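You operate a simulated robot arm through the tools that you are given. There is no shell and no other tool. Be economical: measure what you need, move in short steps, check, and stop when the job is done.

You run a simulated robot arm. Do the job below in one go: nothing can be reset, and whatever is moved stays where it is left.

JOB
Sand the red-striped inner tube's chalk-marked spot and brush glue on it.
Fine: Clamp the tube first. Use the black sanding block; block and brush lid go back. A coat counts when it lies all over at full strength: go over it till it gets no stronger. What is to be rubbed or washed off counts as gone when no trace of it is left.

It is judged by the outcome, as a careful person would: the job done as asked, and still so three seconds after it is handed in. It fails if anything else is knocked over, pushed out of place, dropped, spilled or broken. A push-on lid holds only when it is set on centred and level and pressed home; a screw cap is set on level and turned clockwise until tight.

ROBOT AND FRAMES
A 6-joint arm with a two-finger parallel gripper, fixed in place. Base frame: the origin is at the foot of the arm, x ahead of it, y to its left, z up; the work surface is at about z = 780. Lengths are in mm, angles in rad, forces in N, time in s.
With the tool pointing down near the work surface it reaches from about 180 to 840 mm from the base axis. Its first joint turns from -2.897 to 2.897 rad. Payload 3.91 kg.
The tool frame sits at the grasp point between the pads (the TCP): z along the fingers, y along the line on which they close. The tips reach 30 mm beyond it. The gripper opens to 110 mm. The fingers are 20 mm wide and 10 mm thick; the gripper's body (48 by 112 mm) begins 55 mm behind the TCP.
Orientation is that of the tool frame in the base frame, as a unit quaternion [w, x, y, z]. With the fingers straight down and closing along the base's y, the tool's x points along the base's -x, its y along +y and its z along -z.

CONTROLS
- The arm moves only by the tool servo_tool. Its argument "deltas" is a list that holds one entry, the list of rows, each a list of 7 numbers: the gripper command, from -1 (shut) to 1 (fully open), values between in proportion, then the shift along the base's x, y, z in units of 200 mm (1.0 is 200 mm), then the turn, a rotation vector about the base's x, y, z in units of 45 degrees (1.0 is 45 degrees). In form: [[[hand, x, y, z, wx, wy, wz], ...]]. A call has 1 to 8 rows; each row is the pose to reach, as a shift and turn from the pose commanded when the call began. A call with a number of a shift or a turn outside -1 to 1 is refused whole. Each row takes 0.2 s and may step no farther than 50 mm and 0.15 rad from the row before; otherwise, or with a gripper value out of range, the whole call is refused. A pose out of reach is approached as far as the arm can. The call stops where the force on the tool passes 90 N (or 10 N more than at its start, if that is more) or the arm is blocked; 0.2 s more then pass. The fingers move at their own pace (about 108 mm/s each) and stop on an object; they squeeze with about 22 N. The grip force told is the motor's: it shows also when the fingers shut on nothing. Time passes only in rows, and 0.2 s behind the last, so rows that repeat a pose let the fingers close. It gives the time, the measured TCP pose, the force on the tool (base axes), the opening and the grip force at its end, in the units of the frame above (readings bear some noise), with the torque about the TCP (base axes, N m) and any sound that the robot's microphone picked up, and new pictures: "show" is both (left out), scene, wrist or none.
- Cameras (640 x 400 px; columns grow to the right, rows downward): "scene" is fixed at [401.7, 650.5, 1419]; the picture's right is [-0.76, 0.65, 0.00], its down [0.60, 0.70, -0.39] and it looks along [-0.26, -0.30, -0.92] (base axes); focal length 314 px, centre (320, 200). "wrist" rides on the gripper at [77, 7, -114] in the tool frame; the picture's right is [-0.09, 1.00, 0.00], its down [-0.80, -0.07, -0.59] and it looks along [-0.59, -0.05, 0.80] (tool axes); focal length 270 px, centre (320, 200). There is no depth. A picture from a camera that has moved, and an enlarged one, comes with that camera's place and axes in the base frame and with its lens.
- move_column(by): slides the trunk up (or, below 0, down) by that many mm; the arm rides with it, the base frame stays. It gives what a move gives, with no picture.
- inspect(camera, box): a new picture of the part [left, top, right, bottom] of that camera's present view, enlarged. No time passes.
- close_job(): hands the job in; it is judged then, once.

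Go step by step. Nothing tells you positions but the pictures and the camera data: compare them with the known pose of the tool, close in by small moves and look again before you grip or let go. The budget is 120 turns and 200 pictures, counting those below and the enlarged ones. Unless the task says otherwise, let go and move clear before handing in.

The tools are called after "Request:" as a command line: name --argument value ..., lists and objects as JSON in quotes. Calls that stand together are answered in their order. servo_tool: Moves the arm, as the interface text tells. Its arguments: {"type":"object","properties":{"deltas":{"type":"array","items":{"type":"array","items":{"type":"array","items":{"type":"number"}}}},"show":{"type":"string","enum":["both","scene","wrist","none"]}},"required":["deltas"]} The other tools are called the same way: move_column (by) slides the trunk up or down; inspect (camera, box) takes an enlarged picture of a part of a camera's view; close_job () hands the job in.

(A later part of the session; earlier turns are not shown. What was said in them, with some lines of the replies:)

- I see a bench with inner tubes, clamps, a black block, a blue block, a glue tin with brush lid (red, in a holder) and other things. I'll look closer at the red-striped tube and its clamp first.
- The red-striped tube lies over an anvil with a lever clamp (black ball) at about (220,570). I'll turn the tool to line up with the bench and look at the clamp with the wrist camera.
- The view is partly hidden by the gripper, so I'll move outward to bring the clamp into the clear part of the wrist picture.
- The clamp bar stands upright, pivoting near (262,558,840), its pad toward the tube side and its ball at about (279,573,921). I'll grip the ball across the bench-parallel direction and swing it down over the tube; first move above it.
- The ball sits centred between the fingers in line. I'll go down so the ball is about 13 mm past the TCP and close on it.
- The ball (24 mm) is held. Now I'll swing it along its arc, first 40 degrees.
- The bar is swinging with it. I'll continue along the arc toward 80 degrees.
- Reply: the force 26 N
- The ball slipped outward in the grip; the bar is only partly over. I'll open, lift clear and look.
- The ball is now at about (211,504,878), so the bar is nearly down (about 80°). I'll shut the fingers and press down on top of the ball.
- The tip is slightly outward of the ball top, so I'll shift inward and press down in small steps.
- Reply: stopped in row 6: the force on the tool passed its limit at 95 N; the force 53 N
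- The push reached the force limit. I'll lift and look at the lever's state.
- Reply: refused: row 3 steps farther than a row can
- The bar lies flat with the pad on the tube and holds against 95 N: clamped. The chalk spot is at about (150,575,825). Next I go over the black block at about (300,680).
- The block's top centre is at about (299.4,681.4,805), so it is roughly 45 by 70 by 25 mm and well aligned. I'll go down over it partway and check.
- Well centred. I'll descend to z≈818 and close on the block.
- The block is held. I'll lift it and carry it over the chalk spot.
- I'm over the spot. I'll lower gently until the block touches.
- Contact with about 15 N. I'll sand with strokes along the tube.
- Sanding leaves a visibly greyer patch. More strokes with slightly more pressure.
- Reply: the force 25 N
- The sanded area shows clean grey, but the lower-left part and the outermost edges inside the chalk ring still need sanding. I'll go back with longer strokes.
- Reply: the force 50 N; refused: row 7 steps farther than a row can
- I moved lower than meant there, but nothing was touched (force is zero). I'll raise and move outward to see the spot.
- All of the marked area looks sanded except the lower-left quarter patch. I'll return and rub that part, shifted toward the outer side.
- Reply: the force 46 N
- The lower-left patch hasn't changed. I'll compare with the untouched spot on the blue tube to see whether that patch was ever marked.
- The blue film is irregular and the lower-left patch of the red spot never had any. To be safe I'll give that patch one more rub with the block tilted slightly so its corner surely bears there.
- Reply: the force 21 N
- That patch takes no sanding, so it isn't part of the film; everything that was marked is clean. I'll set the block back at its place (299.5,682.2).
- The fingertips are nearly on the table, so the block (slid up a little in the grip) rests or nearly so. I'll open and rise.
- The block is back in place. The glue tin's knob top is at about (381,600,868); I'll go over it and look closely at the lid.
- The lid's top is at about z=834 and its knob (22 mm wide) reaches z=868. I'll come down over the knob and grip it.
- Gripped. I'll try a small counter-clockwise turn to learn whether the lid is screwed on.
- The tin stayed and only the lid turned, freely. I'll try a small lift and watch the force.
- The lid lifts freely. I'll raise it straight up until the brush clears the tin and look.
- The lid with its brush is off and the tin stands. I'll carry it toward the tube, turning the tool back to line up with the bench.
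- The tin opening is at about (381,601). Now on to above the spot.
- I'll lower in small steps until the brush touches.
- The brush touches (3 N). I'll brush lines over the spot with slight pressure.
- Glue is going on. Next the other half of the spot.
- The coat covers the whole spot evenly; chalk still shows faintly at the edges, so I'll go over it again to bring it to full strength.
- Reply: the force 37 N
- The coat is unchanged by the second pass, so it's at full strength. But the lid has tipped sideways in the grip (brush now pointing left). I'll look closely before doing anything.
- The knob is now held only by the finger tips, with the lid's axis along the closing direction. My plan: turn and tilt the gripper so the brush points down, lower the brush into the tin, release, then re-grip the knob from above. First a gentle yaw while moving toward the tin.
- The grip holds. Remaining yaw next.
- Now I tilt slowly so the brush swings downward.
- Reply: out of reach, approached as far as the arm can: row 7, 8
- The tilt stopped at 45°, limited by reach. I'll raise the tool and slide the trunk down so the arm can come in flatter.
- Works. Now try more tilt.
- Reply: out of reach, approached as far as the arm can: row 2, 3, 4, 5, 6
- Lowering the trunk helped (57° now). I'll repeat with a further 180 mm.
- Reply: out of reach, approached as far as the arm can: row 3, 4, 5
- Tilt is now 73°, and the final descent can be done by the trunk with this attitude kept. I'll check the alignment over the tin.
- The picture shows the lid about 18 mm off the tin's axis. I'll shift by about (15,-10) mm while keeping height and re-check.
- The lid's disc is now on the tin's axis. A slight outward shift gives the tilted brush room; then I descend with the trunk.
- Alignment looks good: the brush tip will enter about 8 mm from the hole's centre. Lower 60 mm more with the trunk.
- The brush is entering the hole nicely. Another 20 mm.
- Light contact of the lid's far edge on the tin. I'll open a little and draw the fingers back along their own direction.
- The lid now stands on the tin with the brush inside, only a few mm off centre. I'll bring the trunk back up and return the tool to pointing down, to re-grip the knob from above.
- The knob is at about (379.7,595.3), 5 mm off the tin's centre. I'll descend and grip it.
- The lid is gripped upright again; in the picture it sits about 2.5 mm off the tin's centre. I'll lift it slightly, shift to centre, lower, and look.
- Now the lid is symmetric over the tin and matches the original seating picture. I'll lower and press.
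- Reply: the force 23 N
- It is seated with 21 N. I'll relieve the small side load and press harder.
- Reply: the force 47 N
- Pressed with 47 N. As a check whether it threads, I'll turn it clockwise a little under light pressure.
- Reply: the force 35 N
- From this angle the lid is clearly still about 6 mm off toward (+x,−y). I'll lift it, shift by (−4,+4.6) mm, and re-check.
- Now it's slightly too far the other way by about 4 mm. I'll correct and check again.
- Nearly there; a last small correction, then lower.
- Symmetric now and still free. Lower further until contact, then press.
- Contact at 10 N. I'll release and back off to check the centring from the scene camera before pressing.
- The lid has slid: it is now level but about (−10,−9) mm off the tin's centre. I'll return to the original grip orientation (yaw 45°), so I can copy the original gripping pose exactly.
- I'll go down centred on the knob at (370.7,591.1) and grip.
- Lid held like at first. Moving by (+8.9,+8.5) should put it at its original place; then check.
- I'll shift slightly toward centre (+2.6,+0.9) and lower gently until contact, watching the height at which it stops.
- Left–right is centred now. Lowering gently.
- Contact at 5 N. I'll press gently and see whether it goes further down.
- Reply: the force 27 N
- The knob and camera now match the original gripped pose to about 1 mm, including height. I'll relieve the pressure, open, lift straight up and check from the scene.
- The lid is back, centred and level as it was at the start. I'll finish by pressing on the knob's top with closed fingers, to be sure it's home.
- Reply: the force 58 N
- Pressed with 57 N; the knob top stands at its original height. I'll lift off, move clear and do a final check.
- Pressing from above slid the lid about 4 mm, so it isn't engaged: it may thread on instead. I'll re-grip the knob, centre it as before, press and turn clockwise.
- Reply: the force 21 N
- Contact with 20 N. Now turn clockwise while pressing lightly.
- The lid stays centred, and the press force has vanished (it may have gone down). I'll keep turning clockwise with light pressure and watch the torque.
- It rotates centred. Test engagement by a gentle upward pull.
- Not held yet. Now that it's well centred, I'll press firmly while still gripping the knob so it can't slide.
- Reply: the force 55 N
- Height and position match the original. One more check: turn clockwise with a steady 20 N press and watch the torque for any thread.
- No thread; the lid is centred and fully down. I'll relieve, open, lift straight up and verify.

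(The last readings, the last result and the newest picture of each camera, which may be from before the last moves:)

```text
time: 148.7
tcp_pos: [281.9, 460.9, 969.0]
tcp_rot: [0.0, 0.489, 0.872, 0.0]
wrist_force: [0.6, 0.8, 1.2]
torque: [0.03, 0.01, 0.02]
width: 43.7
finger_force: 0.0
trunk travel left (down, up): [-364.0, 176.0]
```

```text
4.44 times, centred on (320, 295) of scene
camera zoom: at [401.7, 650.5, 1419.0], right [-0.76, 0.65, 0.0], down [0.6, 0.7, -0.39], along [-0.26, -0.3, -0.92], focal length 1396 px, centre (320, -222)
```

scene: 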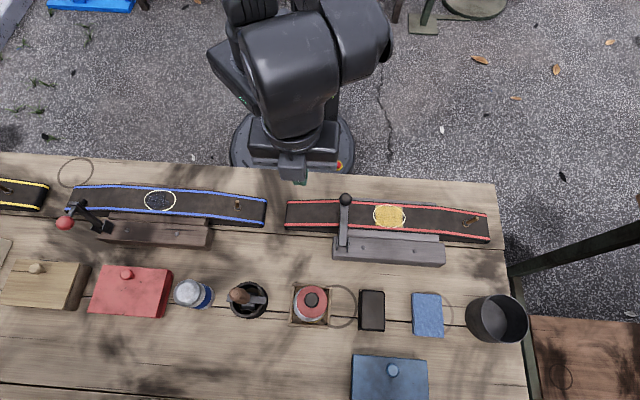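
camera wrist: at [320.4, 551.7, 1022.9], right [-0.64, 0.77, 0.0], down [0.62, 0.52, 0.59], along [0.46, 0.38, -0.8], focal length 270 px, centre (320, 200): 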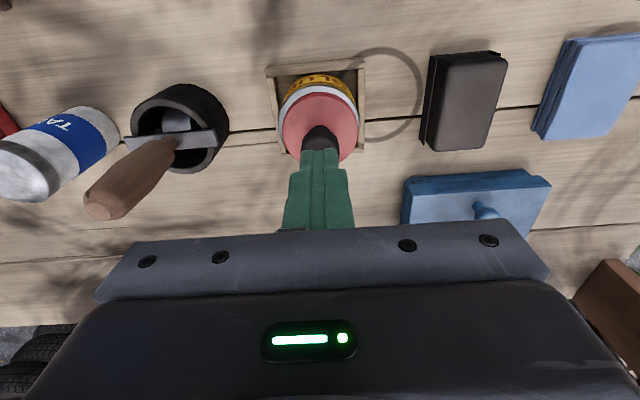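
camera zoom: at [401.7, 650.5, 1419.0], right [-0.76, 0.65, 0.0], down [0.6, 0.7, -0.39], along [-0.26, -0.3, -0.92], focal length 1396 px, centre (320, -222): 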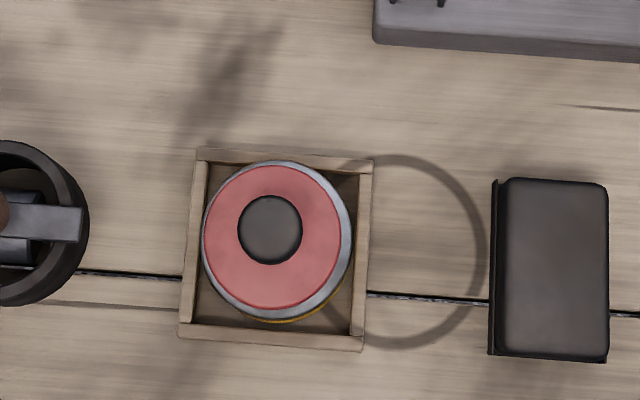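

The lid is on but about 2.5 mm off centre. I'll do one more gentle correction: grip, shift by (−1.4,+2.2), press, release.

Request:
servo_tool --deltas '[[[-0.3, 0.12, 0.17, 0, 0, 0, 0], [-0.3, 0.24, 0.35, 0, 0, 0, 0], [-0.3, 0.36, 0.52, 0, 0, 0, 0], [-0.3, 0.495, 0.7, 0, 0, 0, 0], [-0.3, 0.495, 0.7, -0.2, 0, 0, 0], [-0.3, 0.495, 0.7, -0.3, 0, 0, 0], [-0.3, 0.495, 0.7, -0.3, 0, 0, 0]]]' --show "none"

Request:
inspect --camera "wrist" --box '[240, 60, 400, 220]'

```text
time: 150.3
tcp_pos: [380.6, 601.2, 907.7]
tcp_rot: [0.0, 0.49, 0.872, 0.0]
wrist_force: [-0.3, -0.1, 0.2]
torque: [0.01, -0.01, 0.01]
width: 38.3
finger_force: 0.1
trunk travel left (down, up): [-364.0, 176.0]
```

```text
2.50 times, centred on (320, 140) of wrist
camera zoom: at [345.1, 671.3, 1022.3], right [0.9, 0.45, 0.0], down [0.36, -0.72, 0.59], along [0.26, -0.53, -0.8], focal length 676 px, centre (320, 350)
```

zoom: 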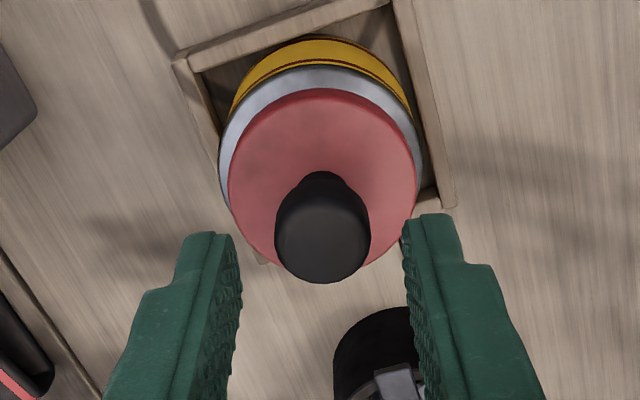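

Request:
servo_tool --deltas '[[[-0.3, 0, 0, -0.1, 0, 0, 0], [-0.3, 0, 0, -0.175, 0, 0, 0], [-0.3, 0, 0, -0.175, 0, 0, 0], [-1, 0, 0, -0.175, 0, 0, 0], [-1, 0, 0, -0.175, 0, 0, 0], [-1, 0, 0, -0.16, 0, 0, 0], [-1, -0.007, 0.011, -0.16, 0, 0, 0], [-1, -0.007, 0.011, -0.16, 0, 0, 0]]]' --show "none"

Request:
inspect --camera "wrist" --box '[240, 60, 400, 220]'

```text
time: 152.1
tcp_pos: [376.1, 605.1, 877.1]
tcp_rot: [0.0, 0.489, 0.873, 0.001]
wrist_force: [-0.2, 0.0, -0.7]
torque: [-0.03, -0.03, -0.01]
width: 23.9
finger_force: 21.8
trunk travel left (down, up): [-364.0, 176.0]
```

```text
2.50 times, centred on (320, 140) of wrist
camera zoom: at [341.5, 675.1, 992.2], right [0.9, 0.44, 0.0], down [0.36, -0.72, 0.59], along [0.26, -0.53, -0.8], focal length 676 px, centre (320, 350)
```

zoom: 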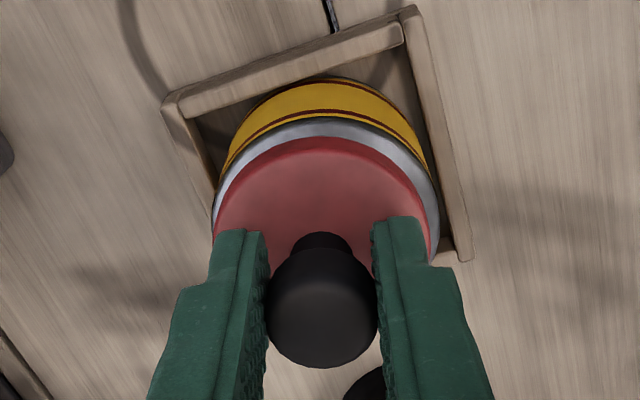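

It overshot slightly; correct by (+2.2,−2.2).

Request:
servo_tool --deltas '[[[-1, 0.011, -0.011, 0, 0, 0, 0], [-1, 0.011, -0.011, 0, 0, 0, 0], [-1, 0.011, -0.011, -0.01, 0, 0, 0], [-1, 0.011, -0.011, -0.01, 0, 0, 0]]]' --show "none"

Request:
inspect --camera "wrist" --box '[240, 60, 400, 220]'

```text
time: 153.1
tcp_pos: [379.1, 603.6, 876.3]
tcp_rot: [0.0, 0.489, 0.872, 0.0]
wrist_force: [-0.1, -0.2, 0.4]
torque: [0.02, -0.03, -0.01]
width: 24.0
finger_force: 22.0
trunk travel left (down, up): [-364.0, 176.0]
```

```text
2.50 times, centred on (320, 140) of wrist
camera zoom: at [344.5, 673.1, 990.9], right [0.9, 0.45, 0.0], down [0.36, -0.72, 0.59], along [0.26, -0.53, -0.8], focal length 676 px, centre (320, 350)
```

zoom: 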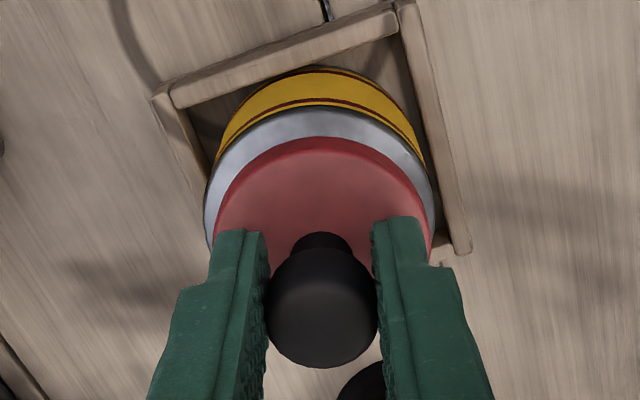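

Looks centred. Lower and press firmly.

Request:
servo_tool --deltas '[[[-1, -0.002, -0.001, -0.015, 0, 0, 0], [-1, -0.002, -0.001, -0.025, 0, 0, 0], [-1, -0.002, -0.001, -0.035, 0, 0, 0], [-1, -0.002, -0.001, -0.05, 0, 0, 0], [-1, -0.002, -0.001, -0.065, 0, 0, 0], [-1, -0.002, -0.001, -0.065, 0, 0, 0]]]' --show "none"

Request:
inspect --camera "wrist" --box '[240, 60, 400, 220]'

```text
time: 154.5
tcp_pos: [380.4, 603.0, 870.1]
tcp_rot: [-0.001, 0.488, 0.873, 0.007]
wrist_force: [4.3, 5.1, 52.4]
torque: [-0.5, 0.19, 0.05]
width: 24.3
finger_force: 21.9
trunk travel left (down, up): [-364.0, 176.0]
```

```text
2.50 times, centred on (320, 140) of wrist
camera zoom: at [343.5, 670.8, 985.3], right [0.9, 0.45, 0.01], down [0.35, -0.73, 0.59], along [0.27, -0.52, -0.81], focal length 676 px, centre (320, 350)
```

zoom: 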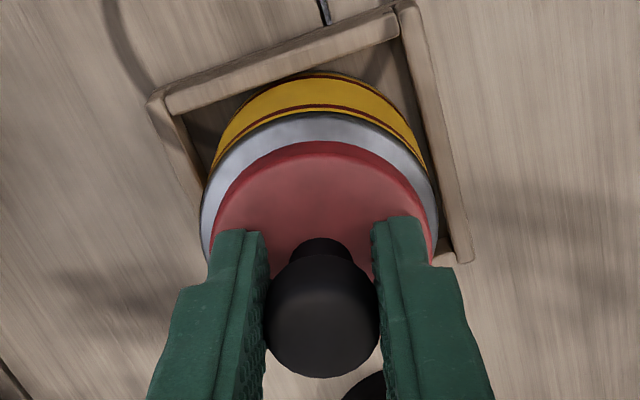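

Request:
servo_tool --deltas '[[[-1, 0, 0, 0.02, 0, 0, 0], [-1, 0, 0, 0.042, 0, 0, 0], [-1, 0, 0, 0.044, 0, 0, 0]]]' --show "none"

```text
time: 155.3
tcp_pos: [379.0, 603.1, 870.3]
tcp_rot: [0.0, 0.489, 0.872, 0.0]
wrist_force: [3.3, 5.8, 16.9]
torque: [0.49, -0.06, -0.05]
width: 24.1
finger_force: 22.2
trunk travel left (down, up): [-364.0, 176.0]
```

Request:
servo_tool --deltas '[[[-1, 0, 0, 0.008, 0, 0, 0], [-1, 0, 0, 0.012, 0, 0, 0], [-1, 0, 0, 0.012, 0, 0, 0]]]' --show "none"

Request:
inspect --camera "wrist" --box '[240, 60, 400, 220]'

```text
time: 156.1
tcp_pos: [380.8, 603.5, 872.2]
tcp_rot: [-0.001, 0.489, 0.872, -0.001]
wrist_force: [0.3, -0.2, 0.5]
torque: [0.01, -0.02, -0.01]
width: 23.9
finger_force: 22.0
trunk travel left (down, up): [-364.0, 176.0]
```

```text
2.50 times, centred on (320, 140) of wrist
camera zoom: at [345.0, 672.6, 986.4], right [0.9, 0.44, 0.0], down [0.36, -0.72, 0.6], along [0.26, -0.53, -0.8], focal length 676 px, centre (320, 350)
```

zoom: 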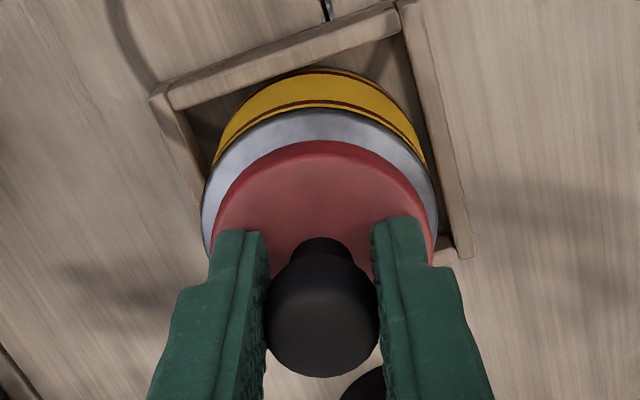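

Force is zero. Open slowly, lift straight and check.

Request:
servo_tool --deltas '[[[-0.52, -0.003, 0.003, 0, 0, 0, 0], [-0.4, -0.003, 0.003, 0, 0, 0, 0], [-0.3, -0.003, 0.003, 0.01, 0, 0, 0], [-0.3, -0.003, 0.003, 0.2, 0, 0, 0], [-0.3, -0.003, 0.003, 0.4, 0, 0, 0], [-0.3, -0.12, -0.15, 0.5, 0, 0, 0], [-0.3, -0.26, -0.33, 0.5, 0, 0, 0], [-0.3, -0.39, -0.5, 0.5, 0, 0, 0]]]' --show "none"

Request:
inspect --camera "scene" --box '[270, 250, 370, 340]'

```text
time: 157.9
tcp_pos: [300.7, 503.7, 970.5]
tcp_rot: [0.0, 0.488, 0.873, 0.0]
wrist_force: [-0.4, 0.2, 0.2]
torque: [-0.01, -0.03, -0.02]
width: 38.7
finger_force: 0.1
trunk travel left (down, up): [-364.0, 176.0]
```

```text
4.44 times, centred on (320, 295) of scene
camera zoom: at [401.7, 650.5, 1419.0], right [-0.76, 0.65, 0.0], down [0.6, 0.7, -0.39], along [-0.26, -0.3, -0.92], focal length 1396 px, centre (320, -222)
```

zoom: 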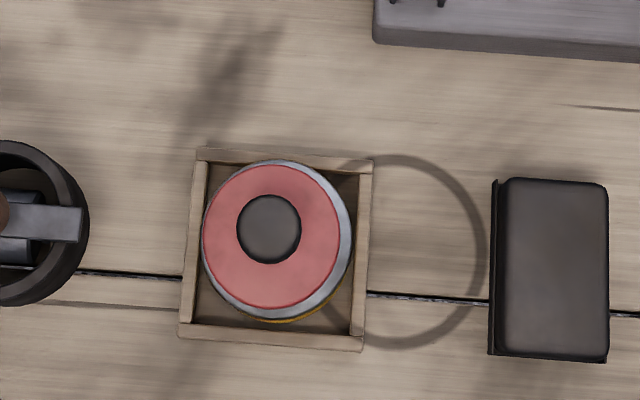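

Request:
inspect --camera "scene" --box '[288, 280, 334, 326]'

```text
8.70 times, centred on (311, 303) of scene
camera zoom: at [401.7, 650.5, 1419.0], right [-0.76, 0.65, 0.0], down [0.6, 0.7, -0.39], along [-0.26, -0.3, -0.92], focal length 2731 px, centre (398, -696)
```

zoom: 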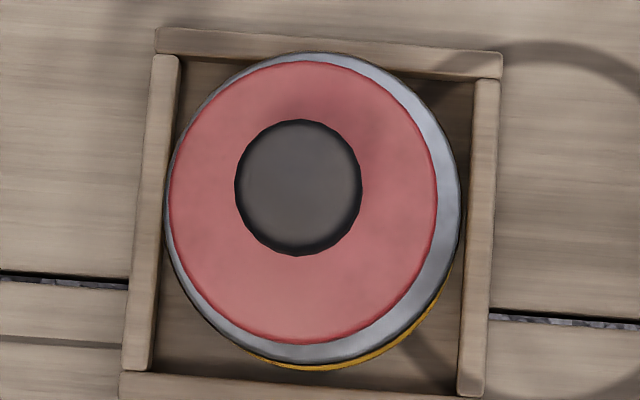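

The lid is concentric except for 2.3 mm along the bench direction. I'll grip at yaw 45° (closing along that direction) and nudge it by that amount.

Request:
servo_tool --deltas '[[[-0.3, 0, 0, 0, 0, 0, 0.15], [-0.3, 0, 0, 0, 0, 0, 0.3], [-0.3, 0, 0, 0, 0, 0, 0.45], [-0.3, 0, 0, 0, 0, 0, 0.6], [-0.3, 0, 0, 0, 0, 0, 0.75], [-0.3, 0, 0, 0, 0, 0, 0.9], [-0.3, 0, 0, 0, 0, 0, 1.0]]]' --show "none"

Request:
servo_tool --deltas '[[[-0.3, 0.05, 0.06, 0, 0, 0, 0.15], [-0.3, 0.1, 0.12, 0, 0, 0, 0.3], [-0.3, 0.16, 0.19, 0, 0, 0, 0.45], [-0.3, 0.22, 0.26, 0, 0, 0, 0.6], [-0.3, 0.28, 0.33, 0, 0, 0, 0.75], [-0.3, 0.34, 0.41, 0, 0, 0, 0.9], [-0.3, 0.4, 0.48, 0, 0, 0, 1.0]]]' --show "none"

Request:
servo_tool --deltas '[[[-0.3, 0, 0, 0, 0, 0, 0.15], [-0.3, 0, 0, -0.1, 0, 0, 0.3], [-0.3, 0, 0, -0.25, 0, 0, 0.3], [-0.3, 0, 0, -0.25, 0, 0, 0.3]]]' --show "none"

Request:
inspect --camera "wrist" --box '[240, 60, 400, 220]'

```text
time: 159.5
tcp_pos: [301.0, 502.7, 973.5]
tcp_rot: [0.001, 0.117, 0.993, 0.0]
wrist_force: [0.3, 0.0, 0.4]
torque: [0.0, 0.02, -0.02]
width: 38.9
finger_force: 0.1
trunk travel left (down, up): [-364.0, 176.0]
```

```text
time: 161.1
tcp_pos: [382.2, 598.7, 973.9]
tcp_rot: [-0.001, -0.273, 0.962, 0.0]
wrist_force: [-0.3, -0.2, -0.2]
torque: [0.04, -0.04, 0.01]
width: 38.6
finger_force: 0.1
trunk travel left (down, up): [-364.0, 176.0]
```

```text
time: 162.1
tcp_pos: [383.2, 599.7, 923.3]
tcp_rot: [0.0, -0.383, 0.924, 0.0]
wrist_force: [0.2, 0.1, -0.1]
torque: [-0.01, -0.02, -0.01]
width: 38.8
finger_force: 0.0
trunk travel left (down, up): [-364.0, 176.0]
```

```text
2.50 times, centred on (320, 140) of wrist
camera zoom: at [322.8, 550.1, 1037.2], right [-0.64, 0.77, 0.0], down [0.62, 0.52, 0.59], along [0.46, 0.38, -0.8], focal length 676 px, centre (320, 350)
```

zoom: 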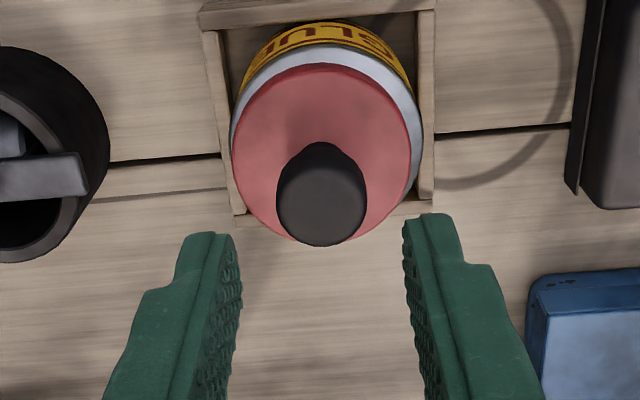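

Request:
servo_tool --deltas '[[[-0.3, 0, 0, -0.15, 0, 0, 0], [-0.3, 0, 0, -0.245, 0, 0, 0], [-0.3, 0, 0, -0.245, 0, 0, 0], [-1, 0, 0, -0.245, 0, 0, 0], [-1, 0, 0, -0.245, 0, 0, 0], [-1, -0.004, 0.004, -0.245, 0, 0, 0], [-1, -0.008, 0.008, -0.245, 0, 0, 0], [-1, -0.008, 0.008, -0.245, 0, 0, 0]]]' --show "none"

Request:
inspect --camera "wrist" --box '[240, 60, 400, 220]'

```text
time: 163.9
tcp_pos: [380.8, 601.8, 874.9]
tcp_rot: [-0.001, -0.383, 0.924, 0.0]
wrist_force: [0.1, 0.2, -0.5]
torque: [0.03, 0.02, -0.01]
width: 23.5
finger_force: 22.3
trunk travel left (down, up): [-364.0, 176.0]
```

```text
2.50 times, centred on (320, 140) of wrist
camera zoom: at [320.9, 551.7, 989.8], right [-0.64, 0.77, 0.0], down [0.62, 0.52, 0.59], along [0.46, 0.38, -0.8], focal length 676 px, centre (320, 350)
```

zoom: 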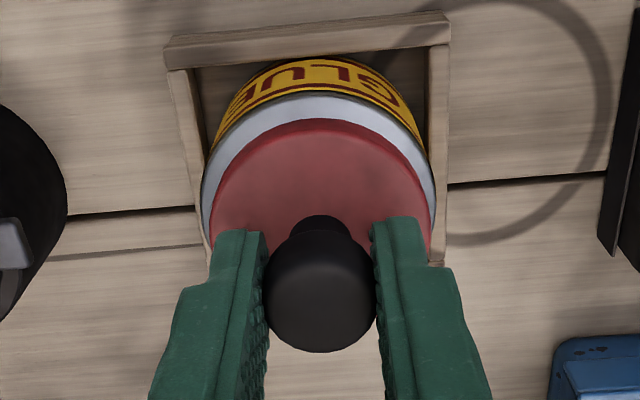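

Centred now. One press in this centred grip, then relieve.

Request:
servo_tool --deltas '[[[-1, 0, 0, -0.015, 0, 0, 0], [-1, 0, 0, -0.03, 0, 0, 0], [-1, 0, 0, -0.045, 0, 0, 0], [-1, 0, 0, -0.06, 0, 0, 0], [-1, 0, 0, -0.06, 0, 0, 0]]]' --show "none"

Request:
servo_tool --deltas '[[[-1, 0, 0, 0.02, 0, 0, 0], [-1, 0, 0, 0.04, 0, 0, 0], [-1, 0, 0, 0.05, 0, 0, 0], [-1, 0, 0, 0.05, 0, 0, 0]]]' --show "none"

Request:
inspect --camera "wrist" --box '[240, 60, 400, 220]'

```text
time: 165.1
tcp_pos: [378.9, 600.4, 869.8]
tcp_rot: [0.004, -0.383, 0.924, 0.004]
wrist_force: [5.2, -0.4, 50.5]
torque: [-0.31, -0.03, 0.04]
width: 23.9
finger_force: 22.5
trunk travel left (down, up): [-364.0, 176.0]
```

```text
time: 166.1
tcp_pos: [379.1, 599.9, 869.0]
tcp_rot: [-0.002, -0.383, 0.924, -0.001]
wrist_force: [2.0, -0.7, 6.1]
torque: [0.13, -0.13, -0.03]
width: 23.7
finger_force: 21.2
trunk travel left (down, up): [-364.0, 176.0]
```

```text
2.50 times, centred on (320, 140) of wrist
camera zoom: at [319.5, 551.5, 985.4], right [-0.64, 0.77, 0.0], down [0.62, 0.52, 0.59], along [0.45, 0.38, -0.81], focal length 676 px, centre (320, 350)
```

zoom: 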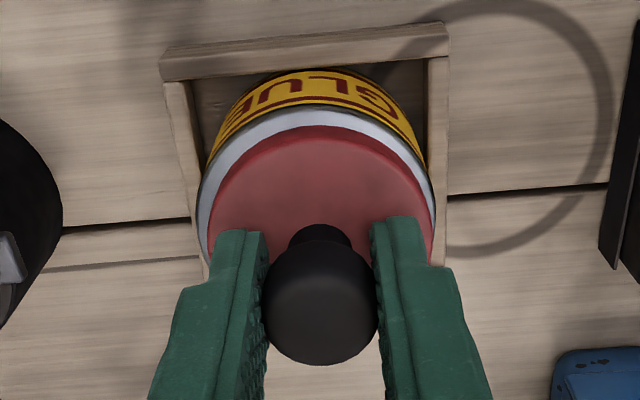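

Nearly exact. Tiny shift, release gently, lift and check.

Request:
servo_tool --deltas '[[[-1, 0.003, -0.003, 0.004, 0, 0, 0], [-0.53, 0.003, -0.003, 0.006, 0, 0, 0], [-0.4, 0.003, -0.003, 0.006, 0, 0, 0], [-0.3, 0.003, -0.003, 0.02, 0, 0, 0], [-0.3, 0.003, -0.003, 0.2, 0, 0, 0], [-0.3, 0.003, -0.003, 0.4, 0, 0, 0], [-0.3, -0.12, -0.15, 0.5, 0, 0, 0], [-0.3, -0.26, -0.33, 0.5, 0, 0, 0]]]' --show "none"

Request:
servo_tool --deltas '[[[-0.3, -0.12, -0.18, 0.05, 0, 0, 0], [-0.3, -0.24, -0.36, 0.1, 0, 0, 0], [-0.3, -0.34, -0.52, 0.1, 0, 0, 0], [-0.3, -0.34, -0.52, 0.1, 0, 0, 0]]]' --show "scene"

Request:
inspect --camera "scene" --box '[288, 280, 334, 326]'

```text
time: 167.9
tcp_pos: [327.7, 535.3, 972.4]
tcp_rot: [0.0, -0.383, 0.924, 0.0]
wrist_force: [-0.1, -0.7, 0.0]
torque: [-0.02, 0.03, 0.05]
width: 38.6
finger_force: 0.1
trunk travel left (down, up): [-364.0, 176.0]
```

```text
time: 168.9
tcp_pos: [258.9, 432.0, 990.1]
tcp_rot: [-0.001, -0.382, 0.924, 0.0]
wrist_force: [-0.2, 0.3, 0.4]
torque: [0.03, 0.0, -0.02]
width: 38.7
finger_force: 0.0
trunk travel left (down, up): [-364.0, 176.0]
```

scene: 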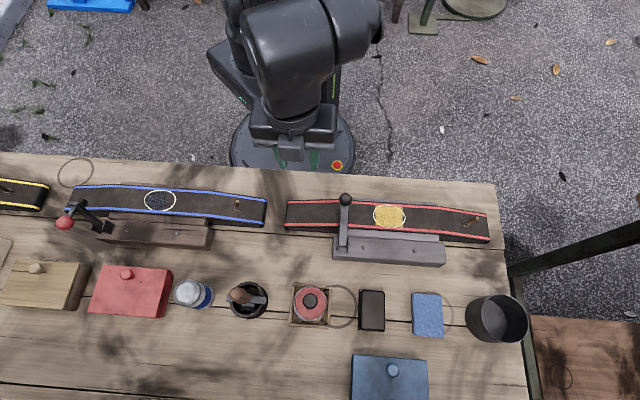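

```text
8.70 times, centred on (311, 303) of scene
camera zoom: at [401.7, 650.5, 1419.0], right [-0.76, 0.65, 0.0], down [0.6, 0.7, -0.39], along [-0.26, -0.3, -0.92], focal length 2731 px, centre (398, -696)
5 turns are left
```

zoom: 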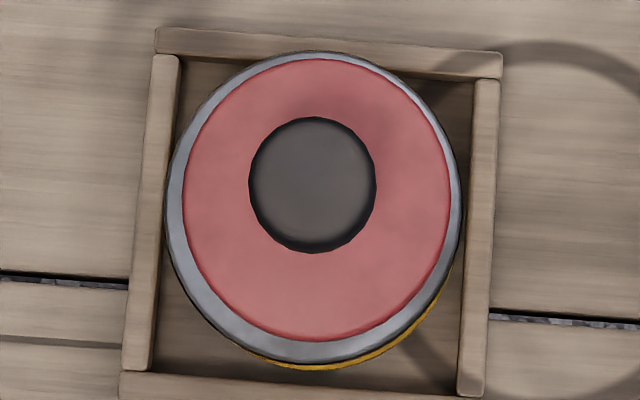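

The lid now sits level and centred on the tin to under a millimetre. The block is back, the tube is clamped, sanded and glued, and the arm is clear, so I'm handing in.

Request:
close_job

```text
The job is handed in.
```

I clamped the red-striped tube, sanded the chalk-marked spot with the black block and gave it a full, even coat of glue, but I can't say the brush lid is locked on.

- **Sanding:** No blue film is left inside the chalk ring. The lower-left corner never turned grey like the rest, even with extra rubbing, but it had no film on it to begin with.
- **Glue:** A second pass made the coat no stronger, so I took it to be at full strength.
- **Block:** It is back in its place.
- **Brush lid:** It tipped over in the gripper during the second glue pass, so I had to put it back on and centre it again several times. It now sits level and within about 1 mm of centre. I pressed it with about 50 N and had tried turning it clockwise earlier, but never felt it catch. It also lifted off without resistance at the start, so it may simply rest on the tin.
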